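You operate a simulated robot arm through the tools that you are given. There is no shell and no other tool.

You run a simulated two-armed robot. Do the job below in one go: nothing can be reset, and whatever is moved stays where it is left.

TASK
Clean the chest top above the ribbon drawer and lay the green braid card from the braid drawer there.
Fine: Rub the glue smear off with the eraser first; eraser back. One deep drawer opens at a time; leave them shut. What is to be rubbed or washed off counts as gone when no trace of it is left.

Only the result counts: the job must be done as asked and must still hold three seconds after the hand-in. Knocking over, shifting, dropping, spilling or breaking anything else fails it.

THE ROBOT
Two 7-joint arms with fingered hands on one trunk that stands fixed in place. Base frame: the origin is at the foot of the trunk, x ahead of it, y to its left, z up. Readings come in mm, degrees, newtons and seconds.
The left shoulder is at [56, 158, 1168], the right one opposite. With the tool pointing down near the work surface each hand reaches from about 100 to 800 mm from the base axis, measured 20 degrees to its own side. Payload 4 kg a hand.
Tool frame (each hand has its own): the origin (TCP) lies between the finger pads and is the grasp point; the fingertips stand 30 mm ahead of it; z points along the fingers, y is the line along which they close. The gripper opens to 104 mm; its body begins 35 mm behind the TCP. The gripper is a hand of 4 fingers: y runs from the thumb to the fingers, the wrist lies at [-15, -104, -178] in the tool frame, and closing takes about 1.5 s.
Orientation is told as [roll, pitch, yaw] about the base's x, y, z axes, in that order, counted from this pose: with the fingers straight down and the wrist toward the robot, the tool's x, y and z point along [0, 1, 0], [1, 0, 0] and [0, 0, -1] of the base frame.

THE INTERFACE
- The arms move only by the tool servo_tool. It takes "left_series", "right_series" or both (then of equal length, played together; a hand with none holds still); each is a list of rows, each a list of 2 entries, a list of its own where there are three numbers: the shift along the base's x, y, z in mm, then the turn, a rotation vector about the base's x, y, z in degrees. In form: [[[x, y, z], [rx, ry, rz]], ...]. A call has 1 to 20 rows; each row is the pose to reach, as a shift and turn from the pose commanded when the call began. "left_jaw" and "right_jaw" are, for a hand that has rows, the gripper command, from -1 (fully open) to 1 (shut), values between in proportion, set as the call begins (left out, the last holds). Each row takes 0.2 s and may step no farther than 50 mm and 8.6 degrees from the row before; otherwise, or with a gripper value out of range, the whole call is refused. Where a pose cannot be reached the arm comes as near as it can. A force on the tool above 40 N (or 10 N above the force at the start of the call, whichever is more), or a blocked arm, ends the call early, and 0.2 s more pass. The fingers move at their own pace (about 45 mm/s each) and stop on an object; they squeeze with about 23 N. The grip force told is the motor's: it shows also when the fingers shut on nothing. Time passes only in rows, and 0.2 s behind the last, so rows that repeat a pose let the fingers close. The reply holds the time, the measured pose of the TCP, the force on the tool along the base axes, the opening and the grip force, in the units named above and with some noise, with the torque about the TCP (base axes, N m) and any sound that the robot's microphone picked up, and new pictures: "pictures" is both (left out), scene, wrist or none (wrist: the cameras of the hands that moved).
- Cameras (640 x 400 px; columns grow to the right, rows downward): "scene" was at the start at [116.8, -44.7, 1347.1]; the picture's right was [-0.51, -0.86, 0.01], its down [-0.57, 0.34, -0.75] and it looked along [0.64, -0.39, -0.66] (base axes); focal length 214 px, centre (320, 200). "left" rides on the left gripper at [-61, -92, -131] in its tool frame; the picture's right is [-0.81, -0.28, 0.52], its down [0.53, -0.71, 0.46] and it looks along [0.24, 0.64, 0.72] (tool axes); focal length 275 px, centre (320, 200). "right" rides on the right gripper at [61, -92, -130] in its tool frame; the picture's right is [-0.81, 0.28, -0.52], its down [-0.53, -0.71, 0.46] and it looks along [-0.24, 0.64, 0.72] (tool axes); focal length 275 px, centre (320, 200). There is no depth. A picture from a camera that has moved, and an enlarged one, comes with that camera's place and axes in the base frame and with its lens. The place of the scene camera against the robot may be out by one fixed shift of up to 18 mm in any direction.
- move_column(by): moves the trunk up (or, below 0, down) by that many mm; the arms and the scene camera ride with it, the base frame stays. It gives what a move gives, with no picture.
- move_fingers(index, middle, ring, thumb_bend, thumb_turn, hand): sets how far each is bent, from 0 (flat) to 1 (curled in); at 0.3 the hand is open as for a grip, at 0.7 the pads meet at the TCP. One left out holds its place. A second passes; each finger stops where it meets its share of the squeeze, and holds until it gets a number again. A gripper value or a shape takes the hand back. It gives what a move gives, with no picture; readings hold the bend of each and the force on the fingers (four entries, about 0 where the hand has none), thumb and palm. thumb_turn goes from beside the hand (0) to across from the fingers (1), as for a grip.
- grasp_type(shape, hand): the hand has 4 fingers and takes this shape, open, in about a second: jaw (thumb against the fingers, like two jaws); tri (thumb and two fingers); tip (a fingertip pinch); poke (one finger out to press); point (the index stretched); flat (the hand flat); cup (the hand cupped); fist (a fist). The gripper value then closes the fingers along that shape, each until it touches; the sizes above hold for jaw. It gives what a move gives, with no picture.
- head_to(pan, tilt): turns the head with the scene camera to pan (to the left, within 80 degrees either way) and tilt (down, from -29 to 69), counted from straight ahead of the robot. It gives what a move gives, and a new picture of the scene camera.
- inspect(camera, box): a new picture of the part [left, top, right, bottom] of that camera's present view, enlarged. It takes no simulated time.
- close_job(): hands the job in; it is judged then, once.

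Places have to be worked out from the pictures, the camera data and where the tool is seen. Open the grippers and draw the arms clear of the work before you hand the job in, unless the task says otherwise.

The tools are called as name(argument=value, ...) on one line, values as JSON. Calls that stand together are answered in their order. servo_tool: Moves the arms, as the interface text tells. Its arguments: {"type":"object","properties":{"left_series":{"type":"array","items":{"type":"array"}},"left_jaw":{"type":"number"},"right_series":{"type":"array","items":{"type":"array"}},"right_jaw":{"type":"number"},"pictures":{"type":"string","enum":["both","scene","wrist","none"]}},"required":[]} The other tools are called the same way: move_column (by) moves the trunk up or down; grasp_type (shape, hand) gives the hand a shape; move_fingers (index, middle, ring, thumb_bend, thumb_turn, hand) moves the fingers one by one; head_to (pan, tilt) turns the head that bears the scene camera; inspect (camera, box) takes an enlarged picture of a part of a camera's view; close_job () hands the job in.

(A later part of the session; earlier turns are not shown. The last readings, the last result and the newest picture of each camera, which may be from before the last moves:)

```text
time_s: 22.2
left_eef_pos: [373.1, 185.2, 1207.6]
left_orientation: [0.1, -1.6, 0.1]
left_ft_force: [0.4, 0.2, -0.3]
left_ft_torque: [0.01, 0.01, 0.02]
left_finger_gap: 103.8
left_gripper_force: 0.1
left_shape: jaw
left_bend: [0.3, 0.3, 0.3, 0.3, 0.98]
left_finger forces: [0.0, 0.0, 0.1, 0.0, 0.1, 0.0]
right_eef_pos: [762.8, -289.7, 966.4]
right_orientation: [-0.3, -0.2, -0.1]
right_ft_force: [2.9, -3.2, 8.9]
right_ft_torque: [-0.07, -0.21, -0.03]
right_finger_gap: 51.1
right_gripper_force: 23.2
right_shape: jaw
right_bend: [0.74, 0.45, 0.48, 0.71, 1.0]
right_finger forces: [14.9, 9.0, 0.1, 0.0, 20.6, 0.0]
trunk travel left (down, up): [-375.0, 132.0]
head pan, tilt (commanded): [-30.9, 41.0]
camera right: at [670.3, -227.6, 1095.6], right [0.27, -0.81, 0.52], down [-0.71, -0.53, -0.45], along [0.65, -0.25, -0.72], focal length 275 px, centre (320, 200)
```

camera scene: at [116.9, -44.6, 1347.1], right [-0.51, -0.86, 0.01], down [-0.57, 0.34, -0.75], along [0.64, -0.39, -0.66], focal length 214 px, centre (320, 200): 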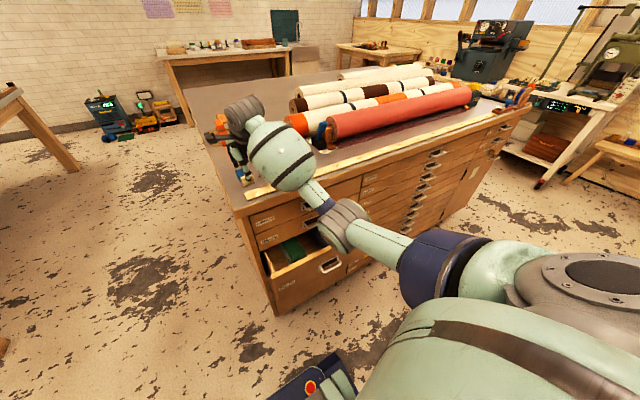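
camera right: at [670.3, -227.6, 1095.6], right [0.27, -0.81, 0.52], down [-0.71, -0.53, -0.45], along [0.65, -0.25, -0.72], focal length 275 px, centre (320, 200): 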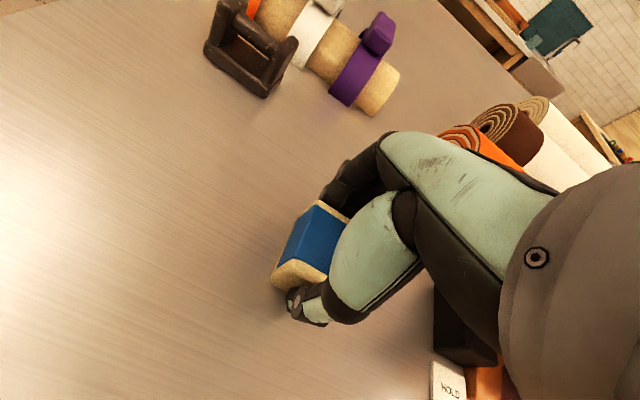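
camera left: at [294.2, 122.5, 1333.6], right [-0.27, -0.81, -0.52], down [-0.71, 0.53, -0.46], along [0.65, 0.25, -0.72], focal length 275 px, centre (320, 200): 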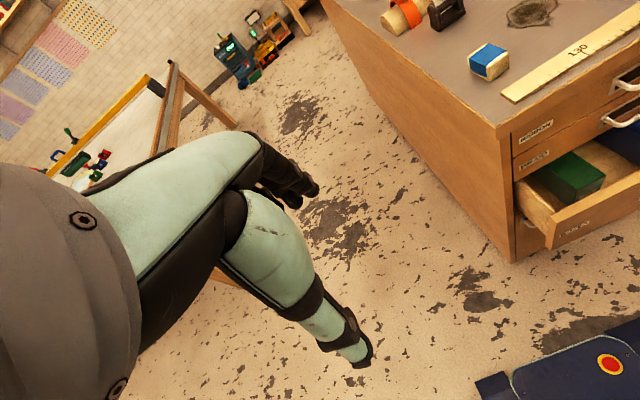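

The patch looks clean around the hand. I lift the eraser and carry it back over its old place, then inspect the rubbed area from all cameras.

servo_tool(right_series=[[[0, 0, 12], [0, 0, 0]], [[-5, 5, 24], [0, 0, 0]], [[-15, 40, 30], [0, 0, 1]], [[-28, 78, 30], [0, 0, 2]], [[-42, 116, 30], [0, 0, 3]], [[-55, 148, 30], [0, 0, 4]], [[-64, 165, 30], [0, 0, 4]], [[-64, 165, 30], [0, 0, 4]], [[-64, 165, 30], [0, 0, 4]]], pictures="both")

inspect(camera="right", box=[300, 180, 540, 400])

inspect(camera="scene", box=[220, 120, 360, 220])

inspect(camera="left", box=[440, 0, 600, 100])

```text
time_s: 24.2
left_eef_pos: [375.5, 185.9, 1207.4]
left_orientation: [0.0, -1.4, 0.1]
left_ft_force: [0.0, -0.2, 0.0]
left_ft_torque: [0.02, -0.03, 0.01]
left_finger_gap: 103.6
left_gripper_force: 0.1
left_shape: jaw
left_bend: [0.3, 0.3, 0.3, 0.3, 0.98]
left_finger forces: [0.0, 0.0, 0.0, 0.1, 0.0, 0.1]
right_eef_pos: [697.1, -120.5, 995.7]
right_orientation: [-0.3, 0.0, 4.0]
right_ft_force: [0.5, 0.0, -1.3]
right_ft_torque: [0.01, 0.0, -0.01]
right_finger_gap: 50.9
right_gripper_force: 23.1
right_shape: jaw
right_bend: [0.74, 0.45, 0.48, 0.71, 1.0]
right_finger forces: [13.6, 7.6, 0.0, 0.0, 21.2, 0.0]
trunk travel left (down, up): [-375.0, 132.0]
head pan, tilt (commanded): [-30.9, 41.0]
camera scene: at [117.1, -44.5, 1347.1], right [-0.51, -0.86, 0.01], down [-0.57, 0.34, -0.75], along [0.64, -0.39, -0.66], focal length 214 px, centre (320, 200)
camera right: at [601.8, -65.7, 1124.3], right [0.33, -0.79, 0.52], down [-0.67, -0.58, -0.45], along [0.66, -0.2, -0.72], focal length 275 px, centre (320, 200)
```

scene: 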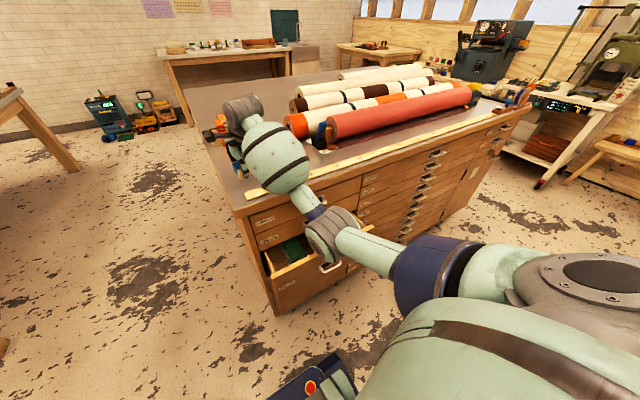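
right: 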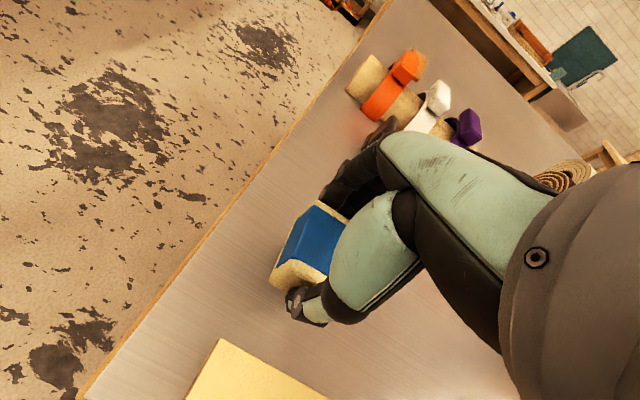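

```text
1.82 times, centred on (420, 290) of right
camera zoom: at [601.8, -65.7, 1124.3], right [0.33, -0.79, 0.52], down [-0.67, -0.58, -0.45], along [0.66, -0.2, -0.72], focal length 500 px, centre (138, 36)
```

zoom: 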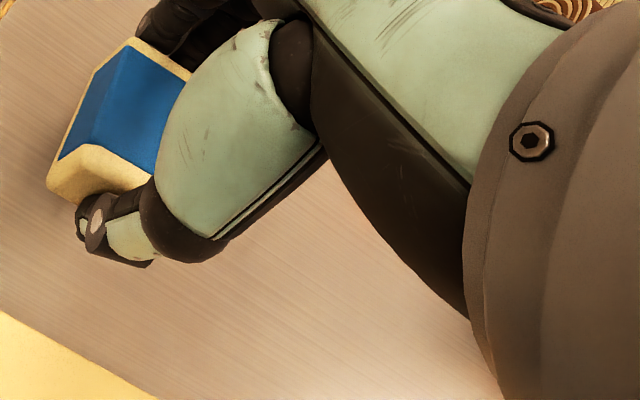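

```text
4.00 times, centred on (290, 170) of scene
camera zoom: at [117.1, -44.5, 1347.1], right [-0.51, -0.86, 0.01], down [-0.57, 0.34, -0.75], along [0.64, -0.39, -0.66], focal length 858 px, centre (440, 320)
```

zoom: 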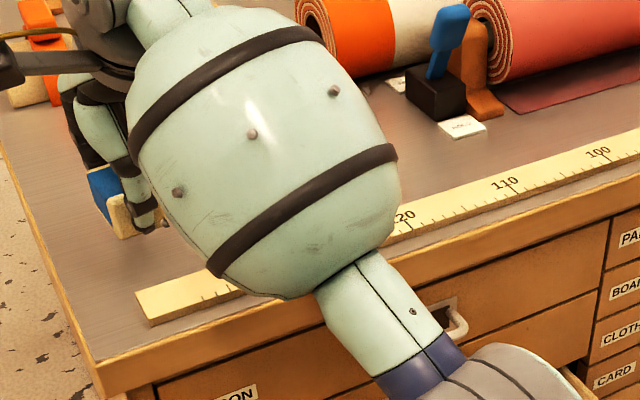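

```text
4.00 times, centred on (520, 50) of left
camera zoom: at [279.1, 124.2, 1336.4], right [-0.26, -0.81, -0.53], down [-0.7, 0.53, -0.47], along [0.66, 0.25, -0.71], focal length 1101 px, centre (-480, 800)
```

zoom: 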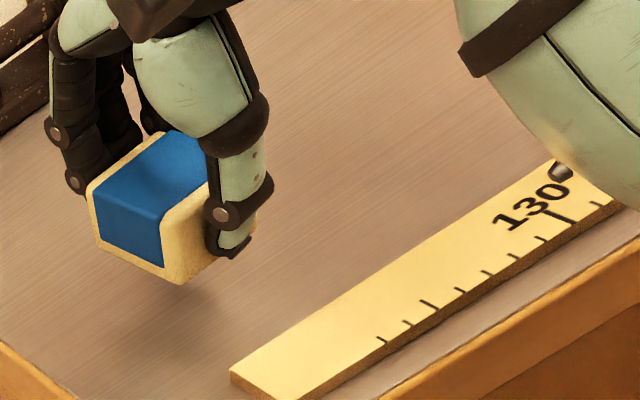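

From the left camera the rubbed area looks clean, but the forearm hides it from the scene camera. I swing the right hand, still holding the eraser, to the right to get a clear view before putting the eraser down.

servo_tool(right_series=[[[-10, -10, 20], [0, 0, 0]], [[-20, -40, 40], [0, 0, 0]], [[-35, -80, 55], [0, 0, 0]], [[-50, -120, 65], [0, 0, 0]], [[-65, -160, 75], [0, 0, 0]], [[-80, -200, 80], [0, 0, 0]], [[-95, -240, 85], [0, 0, 0]], [[-110, -280, 85], [0, 0, 0]], [[-120, -310, 85], [0, 0, 0]], [[-120, -310, 85], [0, 0, 0]]], pictures="both")

inspect(camera="scene", box=[220, 120, 340, 195])

inspect(camera="right", box=[160, 0, 360, 125])

inspect(camera="left", box=[440, 0, 600, 100])

```text
time_s: 26.4
left_eef_pos: [374.3, 184.7, 1206.0]
left_orientation: [0.1, -1.4, 0.1]
left_ft_force: [-0.2, -0.1, 0.3]
left_ft_torque: [-0.03, -0.02, 0.01]
left_finger_gap: 103.8
left_gripper_force: 0.0
left_shape: jaw
left_bend: [0.3, 0.3, 0.3, 0.3, 0.98]
left_finger forces: [0.0, 0.0, 0.1, 0.1, 0.0, 0.0]
right_eef_pos: [580.0, -432.7, 1080.0]
right_orientation: [-0.3, 0.1, 4.1]
right_ft_force: [0.5, 0.3, -1.5]
right_ft_torque: [0.01, -0.02, -0.02]
right_finger_gap: 50.9
right_gripper_force: 22.7
right_shape: jaw
right_bend: [0.74, 0.45, 0.48, 0.71, 1.0]
right_finger forces: [13.3, 7.5, 0.0, 0.0, 20.7, 0.0]
trunk travel left (down, up): [-375.0, 132.0]
head pan, tilt (commanded): [-30.9, 41.0]
camera scene: at [117.3, -44.0, 1347.1], right [-0.51, -0.86, 0.01], down [-0.57, 0.34, -0.75], along [0.64, -0.39, -0.66], focal length 214 px, centre (320, 200)
camera right: at [483.1, -377.2, 1209.9], right [0.33, -0.79, 0.52], down [-0.67, -0.58, -0.45], along [0.66, -0.2, -0.72], focal length 275 px, centre (320, 200)
```

scene: 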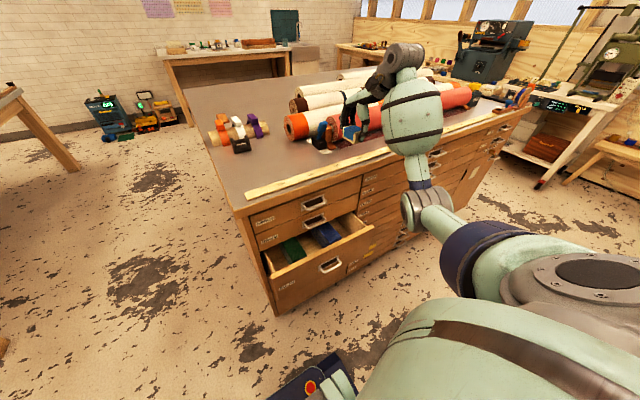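
right: 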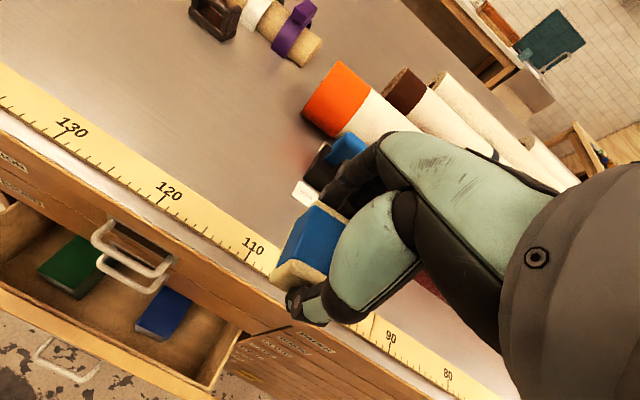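

```text
5.33 times, centred on (280, 158) of scene
camera zoom: at [117.3, -44.0, 1347.1], right [-0.51, -0.86, 0.01], down [-0.57, 0.34, -0.75], along [0.64, -0.39, -0.66], focal length 1144 px, centre (533, 427)
```

zoom: 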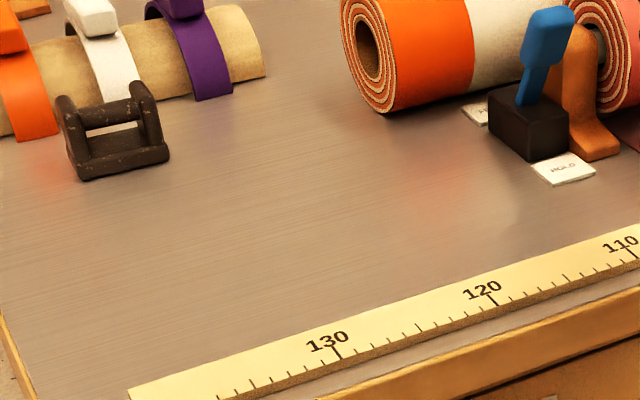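

```text
3.20 times, centred on (260, 62) of right
camera zoom: at [483.1, -377.2, 1209.9], right [0.33, -0.79, 0.52], down [-0.67, -0.58, -0.45], along [0.66, -0.2, -0.72], focal length 881 px, centre (512, 640)
```

zoom: 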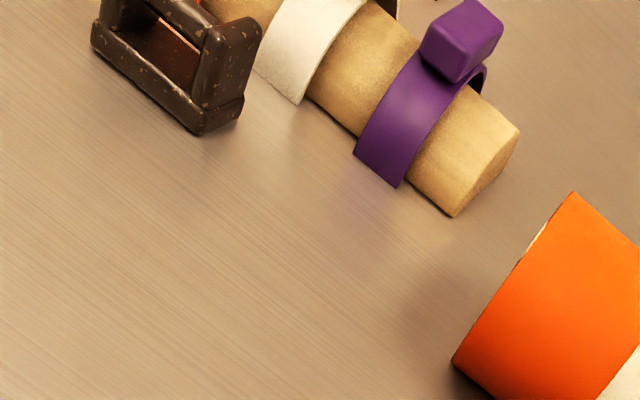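

```text
4.00 times, centred on (520, 50) of left
camera zoom: at [279.4, 124.7, 1336.3], right [-0.26, -0.81, -0.53], down [-0.7, 0.53, -0.47], along [0.66, 0.25, -0.71], focal length 1101 px, centre (-480, 800)
```

zoom: 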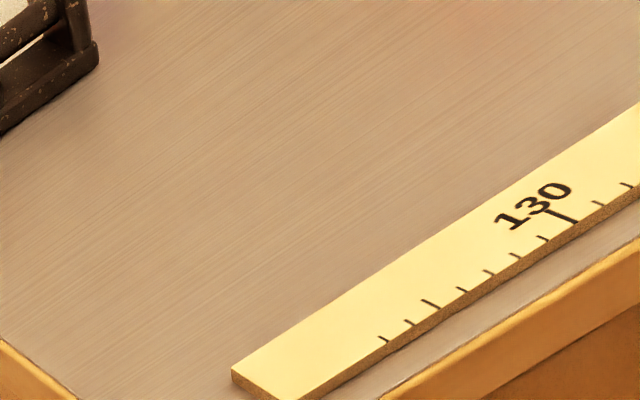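

No trace of the smear is left in any view. I carry the eraser back to its old place and stop just above the top.

servo_tool(right_series=[[[10, 25, 0], [0, 0, 0]], [[25, 65, -5], [0, 0, 0]], [[40, 105, -10], [0, 0, 0]], [[55, 145, -18], [0, 0, 0]], [[70, 185, -28], [0, 0, 0]], [[85, 225, -40], [0, 0, 0]], [[100, 265, -55], [0, 0, 0]], [[112, 295, -72], [0, 0, 0]], [[118.5, 308, -85], [0, 0, 0]], [[118.5, 308, -98], [0, 0, 0]], [[118.5, 308, -106], [0, 0, 0]], [[118.5, 308, -106], [0, 0, 0]], [[118.5, 308, -106], [0, 0, 0]]], pictures="wrist")

inspect(camera="left", box=[440, 20, 560, 95])

```text
time_s: 29.2
left_eef_pos: [374.3, 184.3, 1207.5]
left_orientation: [0.2, -1.4, 0.1]
left_ft_force: [-0.1, 0.0, 0.5]
left_ft_torque: [-0.02, 0.03, -0.02]
left_finger_gap: 103.9
left_gripper_force: 0.0
left_shape: jaw
left_bend: [0.3, 0.3, 0.3, 0.3, 0.98]
left_finger forces: [0.0, 0.1, 0.0, 0.1, 0.0, 0.0]
right_eef_pos: [696.2, -125.6, 974.5]
right_orientation: [-0.2, 0.0, 4.0]
right_ft_force: [0.2, 0.0, -0.4]
right_ft_torque: [-0.03, 0.02, 0.0]
right_finger_gap: 50.8
right_gripper_force: 22.9
right_shape: jaw
right_bend: [0.74, 0.45, 0.48, 0.71, 1.0]
right_finger forces: [13.1, 7.4, 0.0, 0.0, 20.3, 0.1]
trunk travel left (down, up): [-375.0, 132.0]
head pan, tilt (commanded): [-30.9, 41.0]
camera right: at [600.0, -69.0, 1104.0], right [0.33, -0.79, 0.52], down [-0.67, -0.58, -0.45], along [0.66, -0.2, -0.72], focal length 275 px, centre (320, 200)
```

right: 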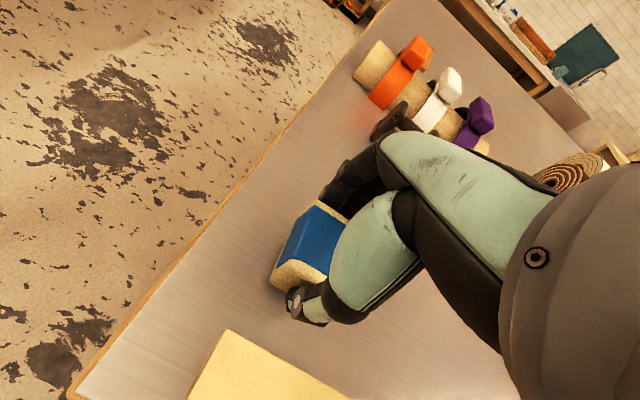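

```text
5.33 times, centred on (500, 58) of left
camera zoom: at [279.0, 124.0, 1336.4], right [-0.26, -0.81, -0.53], down [-0.7, 0.53, -0.47], along [0.66, 0.25, -0.71], focal length 1468 px, centre (-640, 960)
```

zoom: 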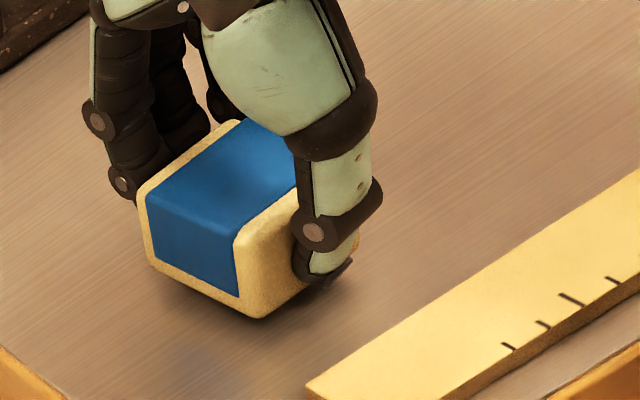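

The eraser hovers about 6 mm above its original spot. I lower it until it rests, then open the fingers to 70 mm.

servo_tool(right_series=[[[2, 0, -3], [0, 0, 0]], [[2.5, 0.5, -6], [0, 0, 0]], [[2.5, 0.5, -7], [0, 0, 0]], [[2.5, 0.5, -7], [0, 0, 0]]], pictures="none")

servo_tool(right_series=[[[0, 0, 0], [0, 0, 0]], [[0, 0, 0], [0, 0, 0]], [[0, 0, 0], [0, 0, 0]], [[0, 0, 0], [0, 0, 0]], [[0, 0, 0], [0, 0, 0]]], right_jaw=-0.35, pictures="wrist")

inspect(camera="left", box=[440, 20, 560, 95])

```text
time_s: 30.2
left_eef_pos: [374.7, 184.9, 1207.9]
left_orientation: [0.1, -1.5, 0.2]
left_ft_force: [0.3, 0.4, -0.4]
left_ft_torque: [0.02, 0.01, -0.03]
left_finger_gap: 104.2
left_gripper_force: 0.0
left_shape: jaw
left_bend: [0.3, 0.3, 0.3, 0.3, 0.98]
left_finger forces: [0.0, 0.0, 0.0, 0.1, 0.0, 0.1]
right_eef_pos: [699.2, -123.1, 965.9]
right_orientation: [-0.3, -0.1, 4.0]
right_ft_force: [-0.8, -0.2, 0.7]
right_ft_torque: [-0.01, -0.04, -0.02]
right_finger_gap: 50.9
right_gripper_force: 22.9
right_shape: jaw
right_bend: [0.74, 0.45, 0.48, 0.71, 1.0]
right_finger forces: [13.2, 7.5, 0.1, 0.0, 20.4, 0.0]
trunk travel left (down, up): [-375.0, 132.0]
head pan, tilt (commanded): [-30.9, 41.0]
```

```text
time_s: 31.4
left_eef_pos: [374.8, 184.4, 1207.4]
left_orientation: [0.2, -1.4, 0.2]
left_ft_force: [0.3, -0.6, -0.1]
left_ft_torque: [0.0, 0.0, 0.04]
left_finger_gap: 103.9
left_gripper_force: 0.0
left_shape: jaw
left_bend: [0.3, 0.3, 0.3, 0.3, 0.98]
left_finger forces: [0.0, 0.0, 0.0, 0.1, 0.0, 0.0]
right_eef_pos: [699.4, -123.9, 966.2]
right_orientation: [-0.2, 0.1, 4.0]
right_ft_force: [0.7, 0.6, -0.1]
right_ft_torque: [-0.04, 0.0, 0.0]
right_finger_gap: 69.7
right_gripper_force: 0.1
right_shape: jaw
right_bend: [0.28, 0.38, 0.35, 0.6, 1.0]
right_finger forces: [0.0, 0.1, 0.0, 0.0, 0.0, 0.0]
trunk travel left (down, up): [-375.0, 132.0]
head pan, tilt (commanded): [-30.9, 41.0]
camera right: at [602.3, -68.2, 1096.3], right [0.33, -0.79, 0.52], down [-0.67, -0.58, -0.45], along [0.66, -0.2, -0.72], focal length 275 px, centre (320, 200)
```

right: 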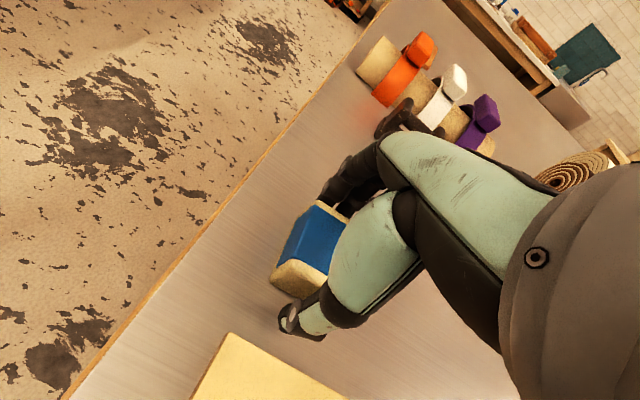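

```text
5.33 times, centred on (500, 58) of left
camera zoom: at [279.0, 124.1, 1336.4], right [-0.26, -0.81, -0.53], down [-0.7, 0.53, -0.47], along [0.66, 0.25, -0.71], focal length 1468 px, centre (-640, 960)
```

zoom: 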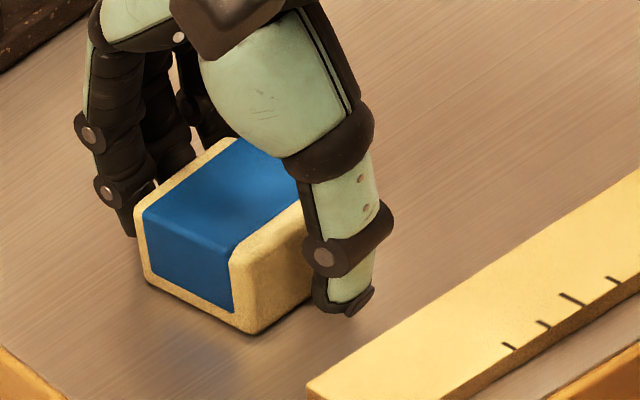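

The eraser sits within a few millimetres of its original spot, released. I raise the hand straight up and draw back to the front of the chest.

servo_tool(right_series=[[[0, 0, 30], [0, 0, 0]], [[0, 0, 70], [0, 0, 0]], [[0, 0, 105], [0, 0, 0]], [[-35, -30, 110], [0, 0, -1]], [[-70, -60, 110], [0, 0, -2]], [[-110, -90, 110], [0, 0, -3]], [[-150, -120, 110], [0, 0, -4]], [[-190, -145, 110], [0, 0, -4]], [[-230, -165, 110], [0, 0, -4]], [[-270, -176, 110], [0, 0, -4]], [[-270, -176, 110], [0, 0, -4]]], pictures="both")

inspect(camera="scene", box=[220, 140, 420, 320])

inspect(camera="left", box=[440, 0, 640, 125])

```text
time_s: 33.8
left_eef_pos: [375.7, 184.6, 1208.3]
left_orientation: [0.1, -1.3, 0.1]
left_ft_force: [-0.2, 0.3, -0.7]
left_ft_torque: [-0.02, 0.03, -0.01]
left_finger_gap: 103.9
left_gripper_force: 0.0
left_shape: jaw
left_bend: [0.3, 0.3, 0.3, 0.3, 0.98]
left_finger forces: [0.0, 0.0, 0.0, 0.0, 0.0, 0.0]
right_eef_pos: [429.0, -300.2, 1076.1]
right_orientation: [-0.2, 0.0, 0.0]
right_ft_force: [0.5, -0.3, 0.2]
right_ft_torque: [-0.01, -0.01, 0.03]
right_finger_gap: 69.8
right_gripper_force: 0.1
right_shape: jaw
right_bend: [0.28, 0.38, 0.35, 0.6, 1.0]
right_finger forces: [0.0, 0.1, 0.0, 0.0, 0.0, 0.0]
trunk travel left (down, up): [-375.0, 132.0]
head pan, tilt (commanded): [-30.9, 41.0]
camera scene: at [117.8, -44.0, 1347.0], right [-0.51, -0.86, 0.01], down [-0.57, 0.34, -0.75], along [0.64, -0.39, -0.66], focal length 214 px, centre (320, 200)
camera right: at [337.5, -238.2, 1206.3], right [0.28, -0.81, 0.52], down [-0.71, -0.53, -0.45], along [0.64, -0.25, -0.72], focal length 275 px, centre (320, 200)
```

scene: 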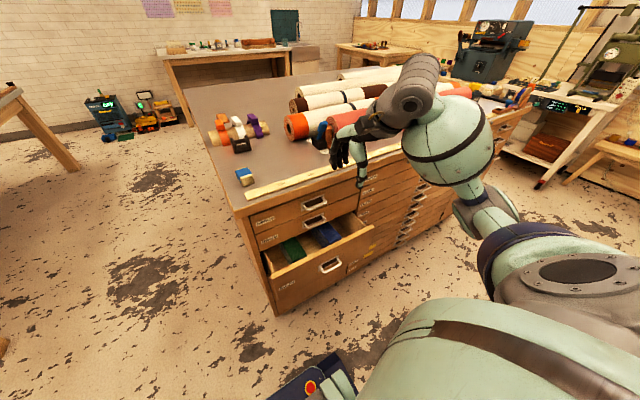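
right: 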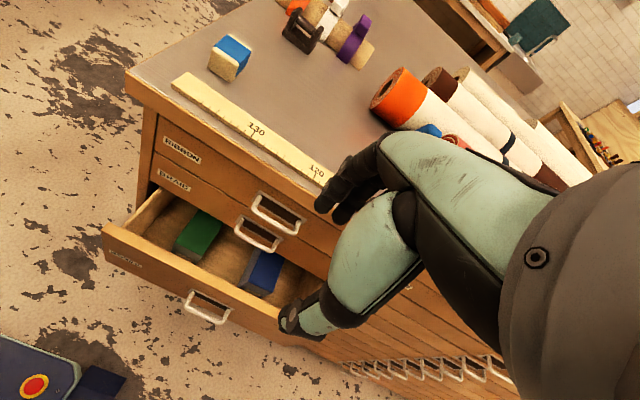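

```text
2.22 times, centred on (320, 230) of scene
camera zoom: at [117.8, -44.0, 1347.0], right [-0.51, -0.86, 0.01], down [-0.57, 0.34, -0.75], along [0.64, -0.39, -0.66], focal length 477 px, centre (320, 133)
```

zoom: 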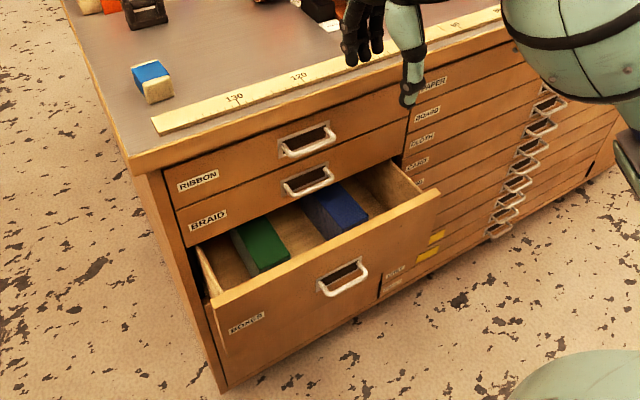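

```text
3.20 times, centred on (540, 62) of left
camera zoom: at [280.2, 124.8, 1336.1], right [-0.26, -0.81, -0.52], down [-0.7, 0.53, -0.47], along [0.66, 0.25, -0.71], focal length 881 px, centre (-384, 640)
```

zoom: 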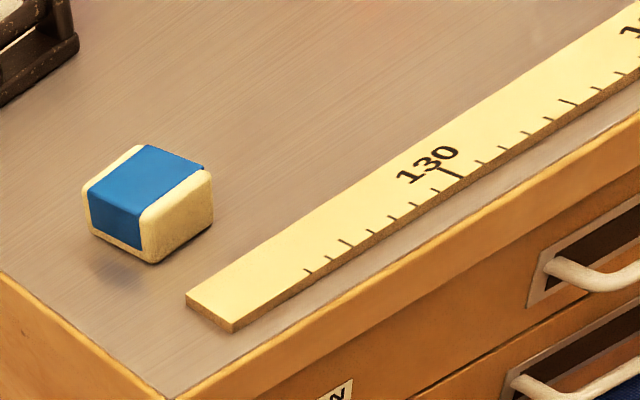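

The eraser is back in place. Now I pitch the right hand forward by 60° while lowering it in front of the chest, to look at the drawer fronts and handles from close by.

servo_tool(right_series=[[[-4, 0, -20], [0, -7, 0]], [[-8, 0, -45], [0, -14, 0]], [[-12, 0, -72], [0, -21, 0]], [[-16, 0, -100], [0, -28, 0]], [[-20, 0, -128], [0, -36, 0]], [[-24, 0, -156], [0, -44, 0]], [[-27, 0, -184], [0, -52, 0]], [[-29, 0, -210], [0, -60, 0]], [[-29, 0, -226], [0, -60, 0]], [[-29, 0, -226], [0, -60, 0]]], pictures="both")

```text
time_s: 36.0
left_eef_pos: [374.2, 184.6, 1207.9]
left_orientation: [0.1, -1.4, 0.0]
left_ft_force: [-0.3, 0.1, 0.3]
left_ft_torque: [0.04, 0.02, -0.02]
left_finger_gap: 103.6
left_gripper_force: 0.1
left_shape: jaw
left_bend: [0.3, 0.3, 0.3, 0.3, 0.98]
left_finger forces: [0.1, 0.0, 0.0, 0.0, 0.1, 0.0]
right_eef_pos: [399.8, -299.6, 850.1]
right_orientation: [-0.2, -59.9, 0.0]
right_ft_force: [0.0, 0.0, -0.6]
right_ft_torque: [0.02, -0.02, -0.03]
right_finger_gap: 70.0
right_gripper_force: 0.2
right_shape: jaw
right_bend: [0.28, 0.38, 0.35, 0.6, 1.0]
right_finger forces: [0.0, 0.0, 0.0, 0.0, 0.1, 0.0]
right hand out of reach, approached as far as the arm can: row 2, 3, 4, 5
trunk travel left (down, up): [-375.0, 132.0]
head pan, tilt (commanded): [-30.9, 41.0]
camera scene: at [116.3, -44.6, 1347.1], right [-0.51, -0.86, 0.01], down [-0.57, 0.34, -0.75], along [0.64, -0.39, -0.66], focal length 214 px, centre (320, 200)
camera right: at [240.7, -237.6, 836.0], right [-0.31, -0.81, 0.5], down [0.04, -0.53, -0.84], along [0.95, -0.25, 0.2], focal length 275 px, centre (320, 200)
```

scene: 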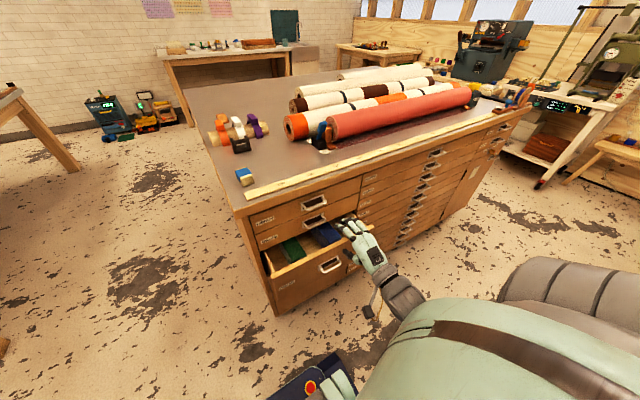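
right: 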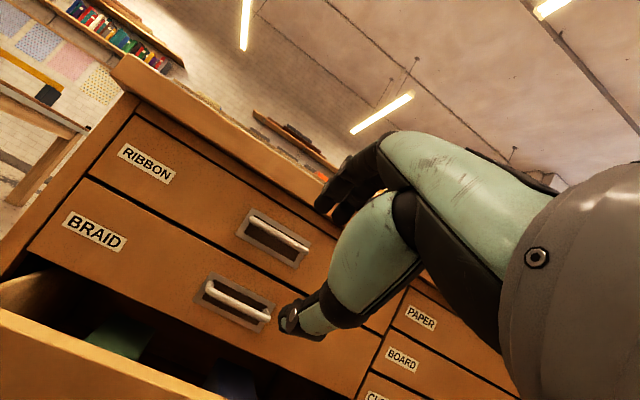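

The front face lies at x ≈ 593 and the BRAID bar runs at about (571, -301, 749), 78 mm wide. I lower the hand further to look at the open BOXES drawer's front and handle.

inspect(camera="right", box=[180, 190, 340, 350])

servo_tool(right_series=[[[-15, 0, -30], [0, 0, 0]], [[-32, 0, -62], [0, 0, 0]], [[-50, 0, -95], [0, 0, 0]], [[-65, 0, -128], [0, 0, 0]], [[-75, 0, -150], [0, 0, 0]], [[-75, 0, -150], [0, 0, 0]]], pictures="both")

```text
2.50 times, centred on (260, 270) of right
camera zoom: at [240.7, -237.6, 836.0], right [-0.31, -0.81, 0.5], down [0.04, -0.53, -0.84], along [0.95, -0.25, 0.2], focal length 688 px, centre (470, 25)
```

zoom: 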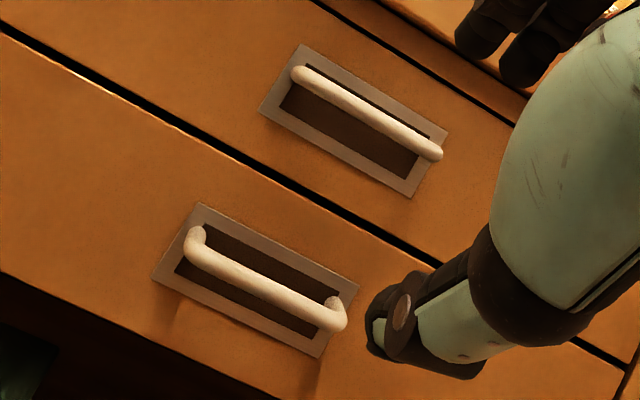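

```text
time_s: 37.4
left_eef_pos: [374.2, 184.3, 1207.2]
left_orientation: [0.1, -1.5, 0.1]
left_ft_force: [0.2, -0.4, -0.2]
left_ft_torque: [0.02, -0.04, 0.0]
left_finger_gap: 103.7
left_gripper_force: 0.1
left_shape: jaw
left_bend: [0.3, 0.3, 0.3, 0.3, 0.98]
left_finger forces: [0.0, 0.0, 0.1, 0.0, 0.0, 0.1]
right_eef_pos: [326.1, -300.8, 700.7]
right_orientation: [-0.2, -60.0, 0.0]
right_ft_force: [0.4, 0.4, -0.5]
right_ft_torque: [0.0, -0.03, -0.01]
right_finger_gap: 69.7
right_gripper_force: 0.2
right_shape: jaw
right_bend: [0.28, 0.38, 0.35, 0.6, 1.0]
right_finger forces: [0.0, 0.1, 0.1, 0.1, 0.1, 0.0]
trunk travel left (down, up): [-375.0, 132.0]
head pan, tilt (commanded): [-30.9, 41.0]
camera scene: at [116.2, -44.5, 1347.2], right [-0.51, -0.86, 0.01], down [-0.57, 0.34, -0.75], along [0.64, -0.39, -0.66], focal length 214 px, centre (320, 200)
camera right: at [166.2, -237.8, 685.6], right [-0.31, -0.81, 0.5], down [0.04, -0.53, -0.84], along [0.95, -0.25, 0.2], focal length 275 px, centre (320, 200)
```

scene: 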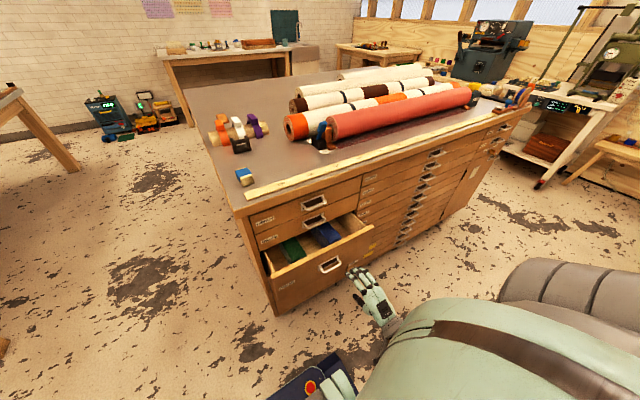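
right: 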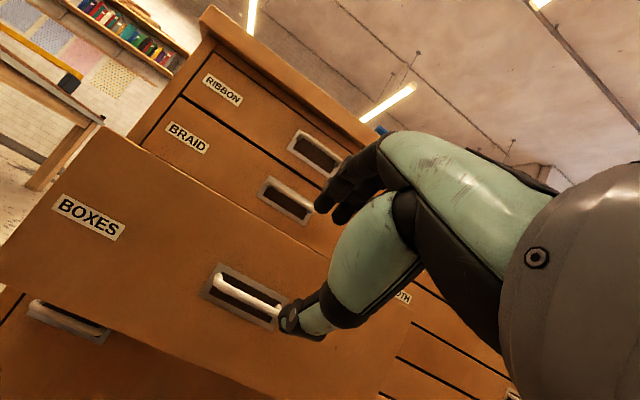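

The BOXES front spans about y -87 to -478, top edge z ≈ 700, its bar at (475, -303, 618). I form a fist to push this drawer shut, and check how the fist looks.

grasp_type(shape="fist", hand="right")

inspect(camera="right", box=[0, 0, 640, 400])

inspect(camera="scene", box=[260, 220, 420, 340])

```text
time_s: 38.3
left_eef_pos: [375.0, 184.1, 1207.3]
left_orientation: [0.0, -1.3, 0.1]
left_ft_force: [0.2, 0.7, -0.2]
left_ft_torque: [0.01, 0.0, -0.01]
left_finger_gap: 103.9
left_gripper_force: 0.0
left_shape: jaw
left_bend: [0.3, 0.3, 0.3, 0.3, 0.98]
left_finger forces: [0.1, 0.0, 0.1, 0.0, 0.1, 0.0]
right_eef_pos: [325.6, -300.2, 701.0]
right_orientation: [-0.2, -60.0, 0.0]
right_ft_force: [0.2, -0.7, 0.3]
right_ft_torque: [0.0, 0.02, 0.0]
right_finger_gap: 0.0
right_gripper_force: 0.0
right_shape: fist
right_bend: [1.0, 1.0, 1.0, 0.85, 0.85]
right_finger forces: [0.0, 0.1, 0.0, 0.1, 0.0, 0.0]
trunk travel left (down, up): [-375.0, 132.0]
head pan, tilt (commanded): [-30.9, 41.0]
```

```text
1.00 times, centred on (320, 200) of right (not enlarged: the box is as wide or as high as the picture)
camera zoom: at [166.3, -237.8, 685.9], right [-0.31, -0.81, 0.5], down [0.04, -0.53, -0.84], along [0.95, -0.25, 0.2], focal length 275 px, centre (320, 200)
```

zoom: 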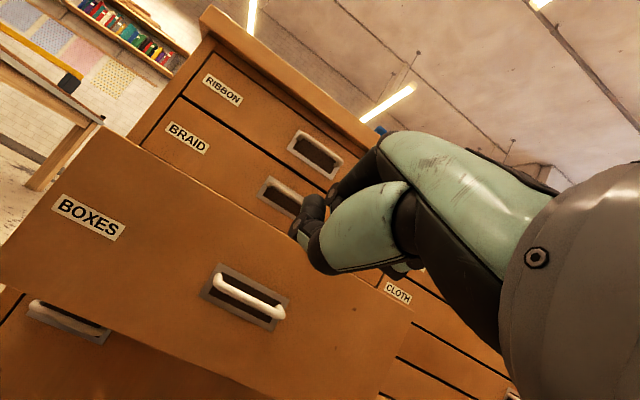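

```text
3.33 times, centred on (340, 280) of scene
camera zoom: at [116.2, -44.6, 1347.1], right [-0.51, -0.86, 0.01], down [-0.57, 0.34, -0.75], along [0.64, -0.39, -0.66], focal length 715 px, centre (253, -67)
```

zoom: 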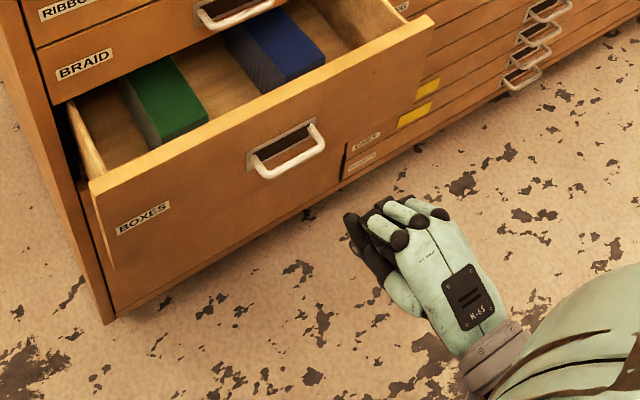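

The fist is formed. I bring it to z ≈ 640 in front of the BOXES panel and advance slowly until it meets the drawer.

servo_tool(right_series=[[[20, 0, -30], [0, 0, 0]], [[50, 0, -60], [0, 0, 0]], [[80, 0, -60], [0, 0, 0]], [[100, 0, -60], [0, 0, 0]], [[115, 0, -60], [0, 0, 0]], [[130, 0, -60], [0, 0, 0]], [[145, 0, -60], [0, 0, 0]], [[155, 0, -60], [0, 0, 0]]], pictures="both")

inspect(camera="scene", box=[220, 180, 420, 320])

```text
time_s: 40.1
left_eef_pos: [375.6, 184.9, 1207.0]
left_orientation: [0.1, -1.4, 0.1]
left_ft_force: [0.6, -0.7, 0.0]
left_ft_torque: [0.02, 0.01, 0.03]
left_finger_gap: 103.9
left_gripper_force: 0.0
left_shape: jaw
left_bend: [0.3, 0.3, 0.3, 0.3, 0.98]
left_finger forces: [0.0, 0.1, 0.0, 0.0, 0.0, 0.1]
right_eef_pos: [480.1, -300.6, 641.7]
right_orientation: [-0.2, -60.0, -0.1]
right_ft_force: [-0.8, -0.5, -0.8]
right_ft_torque: [0.01, -0.01, -0.03]
right_finger_gap: 0.0
right_gripper_force: 0.0
right_shape: fist
right_bend: [1.0, 1.0, 1.0, 0.86, 0.85]
right_finger forces: [0.0, 0.1, 0.0, 0.0, 0.0, 0.0]
trunk travel left (down, up): [-375.0, 132.0]
head pan, tilt (commanded): [-30.9, 41.0]
camera scene: at [116.8, -44.5, 1347.1], right [-0.51, -0.86, 0.01], down [-0.57, 0.34, -0.75], along [0.64, -0.39, -0.66], focal length 214 px, centre (320, 200)
camera right: at [321.4, -238.4, 626.7], right [-0.31, -0.81, 0.5], down [0.04, -0.53, -0.84], along [0.95, -0.25, 0.2], focal length 275 px, centre (320, 200)
```

scene: 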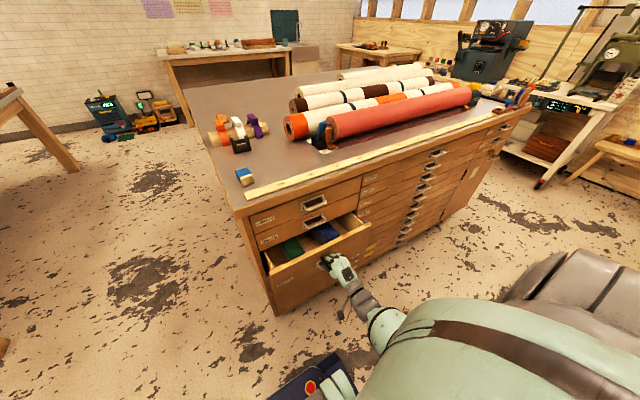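
right: 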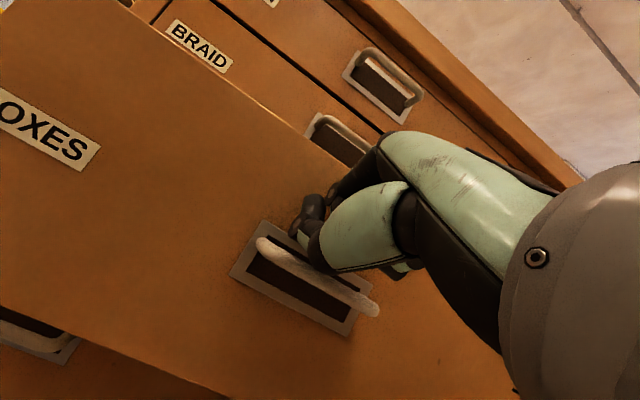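

```text
2.86 times, centred on (320, 250) of scene
camera zoom: at [116.8, -44.5, 1347.1], right [-0.51, -0.86, 0.01], down [-0.57, 0.34, -0.75], along [0.64, -0.39, -0.66], focal length 613 px, centre (320, 57)
```

zoom: 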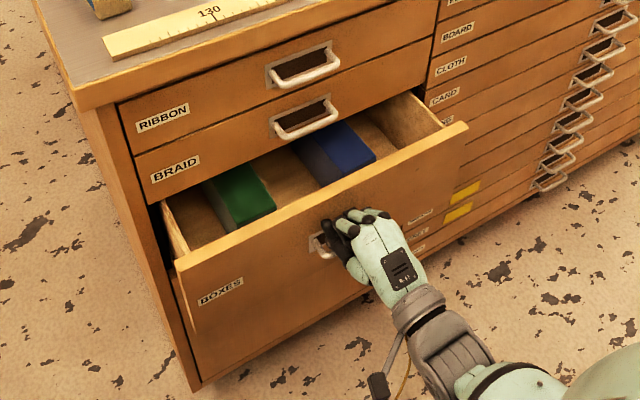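

The knuckles are just short of the panel above the bar. I push on in 12 mm steps.

servo_tool(right_series=[[[12, 0, 0], [0, 0, 0]], [[24, 0, 0], [0, 0, 0]], [[36, 0, 0], [0, 0, 0]], [[48, 0, 0], [0, 0, 0]], [[60, 0, 0], [0, 0, 0]], [[70, 0, 0], [0, 0, 0]], [[80, 0, 0], [0, 0, 0]]], pictures="both")

inspect(camera="scene", box=[220, 180, 420, 320])

```text
time_s: 41.7
left_eef_pos: [375.8, 185.2, 1207.2]
left_orientation: [0.1, -1.4, 0.1]
left_ft_force: [0.2, 0.1, 0.0]
left_ft_torque: [0.01, -0.02, 0.01]
left_finger_gap: 103.7
left_gripper_force: 0.0
left_shape: jaw
left_bend: [0.3, 0.3, 0.3, 0.3, 0.98]
left_finger forces: [0.0, 0.1, 0.1, 0.0, 0.0, 0.0]
right_eef_pos: [559.7, -300.0, 641.5]
right_orientation: [-0.2, -60.1, 0.1]
right_ft_force: [-0.7, 0.2, 0.0]
right_ft_torque: [-0.02, -0.01, 0.01]
right_finger_gap: 0.0
right_gripper_force: 0.0
right_shape: fist
right_bend: [1.0, 1.0, 1.0, 0.86, 0.85]
right_finger forces: [0.0, 0.1, 0.1, 0.0, 0.0, 0.1]
trunk travel left (down, up): [-375.0, 132.0]
head pan, tilt (commanded): [-30.9, 41.0]
camera scene: at [117.0, -44.5, 1347.1], right [-0.51, -0.86, 0.01], down [-0.57, 0.34, -0.75], along [0.64, -0.39, -0.66], focal length 214 px, centre (320, 200)
camera right: at [401.2, -238.4, 626.1], right [-0.31, -0.81, 0.5], down [0.04, -0.53, -0.84], along [0.95, -0.25, 0.2], focal length 275 px, centre (320, 200)
```

scene: 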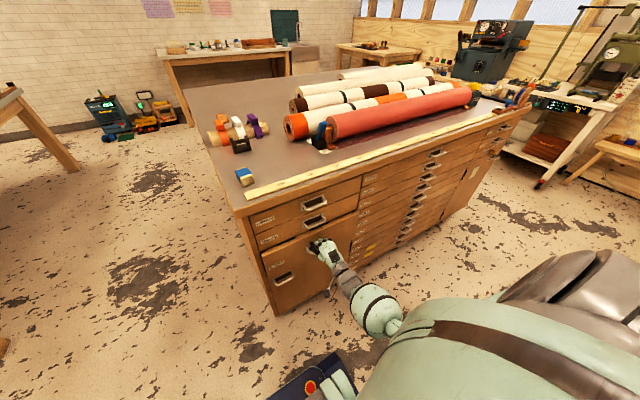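
right: 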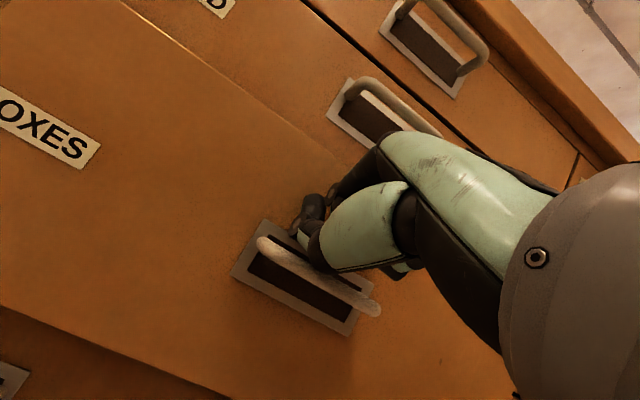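

```text
2.86 times, centred on (320, 250) of scene
camera zoom: at [117.0, -44.5, 1347.1], right [-0.51, -0.86, 0.01], down [-0.57, 0.34, -0.75], along [0.64, -0.39, -0.66], focal length 613 px, centre (320, 57)
```

zoom: 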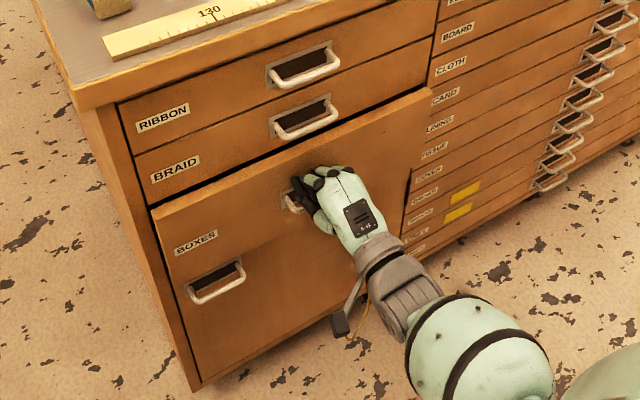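

The drawer has followed and is nearly shut, with about 15 mm left. I keep pushing gently until it meets its stop.

servo_tool(right_series=[[[5, 0, 0], [0, 0, 0]], [[10, 0, 0], [0, 0, 0]], [[14, 0, 0], [0, 0, 0]], [[18, 0, 0], [0, 0, 0]], [[21, 0, 0], [0, 0, 0]], [[24, 0, 0], [0, 0, 0]]], pictures="both")

inspect(camera="scene", box=[220, 180, 380, 320])

```text
time_s: 43.1
left_eef_pos: [373.8, 184.5, 1208.3]
left_orientation: [0.1, -1.6, 0.0]
left_ft_force: [0.1, -1.0, 0.5]
left_ft_torque: [0.03, -0.01, -0.01]
left_finger_gap: 103.9
left_gripper_force: 0.0
left_shape: jaw
left_bend: [0.3, 0.3, 0.3, 0.3, 0.98]
left_finger forces: [0.0, 0.0, 0.1, 0.1, 0.0, 0.0]
right_eef_pos: [583.1, -299.6, 639.6]
right_orientation: [-0.2, -60.0, 0.0]
right_ft_force: [-6.8, 1.5, -1.2]
right_ft_torque: [-0.03, -0.11, 0.13]
right_finger_gap: 0.0
right_gripper_force: 0.0
right_shape: fist
right_bend: [1.0, 1.0, 1.0, 0.87, 0.85]
right_finger forces: [0.0, 0.1, 0.0, 0.0, 7.0, 0.0]
trunk travel left (down, up): [-375.0, 132.0]
head pan, tilt (commanded): [-30.9, 41.0]
camera scene: at [115.6, -44.6, 1347.2], right [-0.51, -0.86, 0.01], down [-0.57, 0.34, -0.75], along [0.64, -0.39, -0.66], focal length 214 px, centre (320, 200)
camera right: at [423.6, -238.0, 625.4], right [-0.31, -0.81, 0.5], down [0.04, -0.53, -0.84], along [0.95, -0.25, 0.2], focal length 275 px, centre (320, 200)
```

scene: 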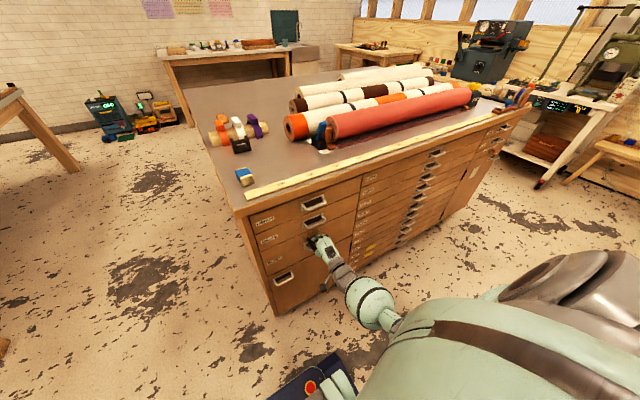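
right: 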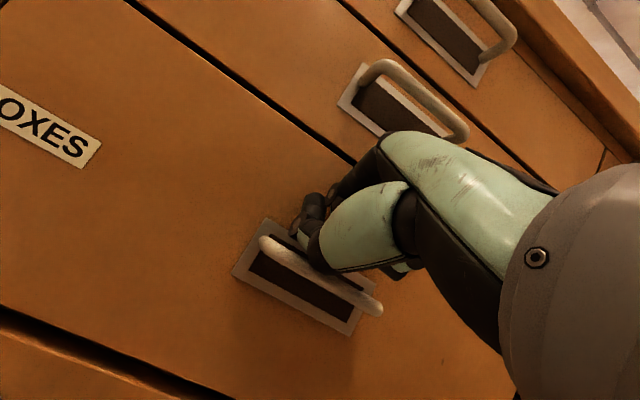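

```text
2.86 times, centred on (300, 250) of scene
camera zoom: at [115.6, -44.6, 1347.2], right [-0.51, -0.86, 0.01], down [-0.57, 0.34, -0.75], along [0.64, -0.39, -0.66], focal length 613 px, centre (377, 57)
```

zoom: 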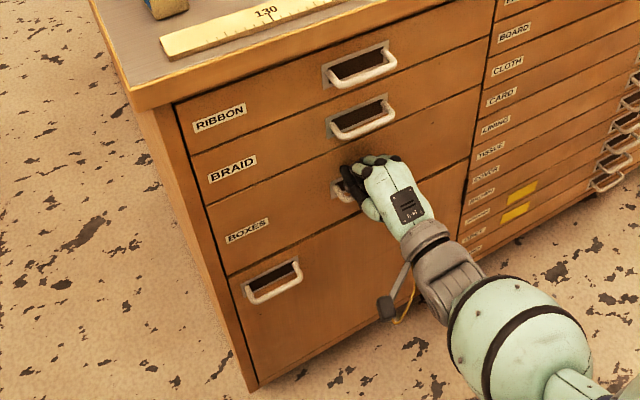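

The BOXES drawer now looks flush. I press a few more millimetres to be sure it is at its stop.

servo_tool(right_series=[[[3, 0, 0], [0, 0, 0]], [[6, 0, 0], [0, 0, 0]], [[9, 0, 0], [0, 0, 0]], [[9, 0, 0], [0, 0, 0]]], pictures="wrist")

inspect(camera="scene", box=[220, 180, 380, 320])

```text
time_s: 44.1
left_eef_pos: [371.7, 184.8, 1208.4]
left_orientation: [0.1, -1.5, 0.1]
left_ft_force: [-0.6, -0.3, 0.5]
left_ft_torque: [0.01, 0.01, -0.02]
left_finger_gap: 103.9
left_gripper_force: 0.1
left_shape: jaw
left_bend: [0.3, 0.3, 0.3, 0.3, 0.98]
left_finger forces: [0.0, 0.0, 0.0, 0.0, 0.0, 0.0]
right_eef_pos: [588.8, -299.0, 638.6]
right_orientation: [-0.2, -59.6, 0.0]
right_ft_force: [-36.6, 0.4, -3.4]
right_ft_torque: [-0.11, -0.28, 0.65]
right_finger_gap: 96.2
right_gripper_force: 0.1
right_shape: fist
right_bend: [1.0, 1.0, 1.0, 0.93, 0.84]
right_finger forces: [0.0, 0.0, 0.0, 0.0, 42.3, 0.0]
trunk travel left (down, up): [-375.0, 132.0]
head pan, tilt (commanded): [-30.9, 41.0]
camera right: at [429.0, -238.1, 623.9], right [-0.31, -0.81, 0.5], down [0.03, -0.53, -0.84], along [0.95, -0.25, 0.19], focal length 275 px, centre (320, 200)
```

right: 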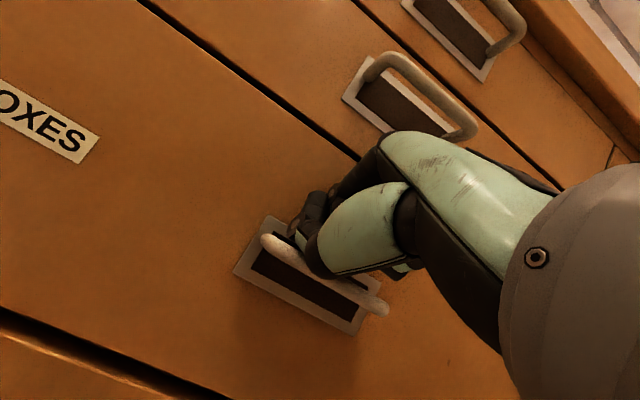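

```text
2.86 times, centred on (300, 250) of scene
camera zoom: at [112.5, -44.8, 1347.5], right [-0.51, -0.86, 0.01], down [-0.57, 0.34, -0.75], along [0.64, -0.39, -0.66], focal length 613 px, centre (377, 57)
```

zoom: 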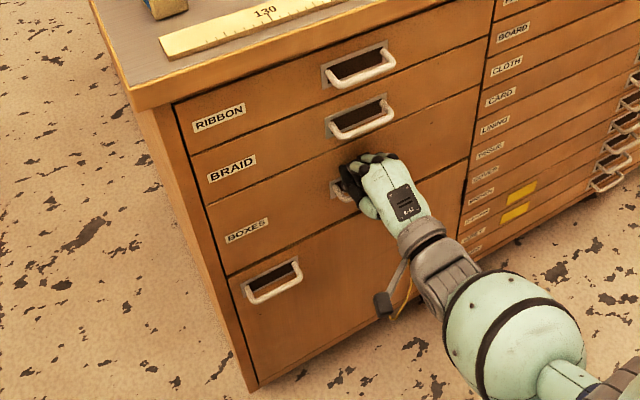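

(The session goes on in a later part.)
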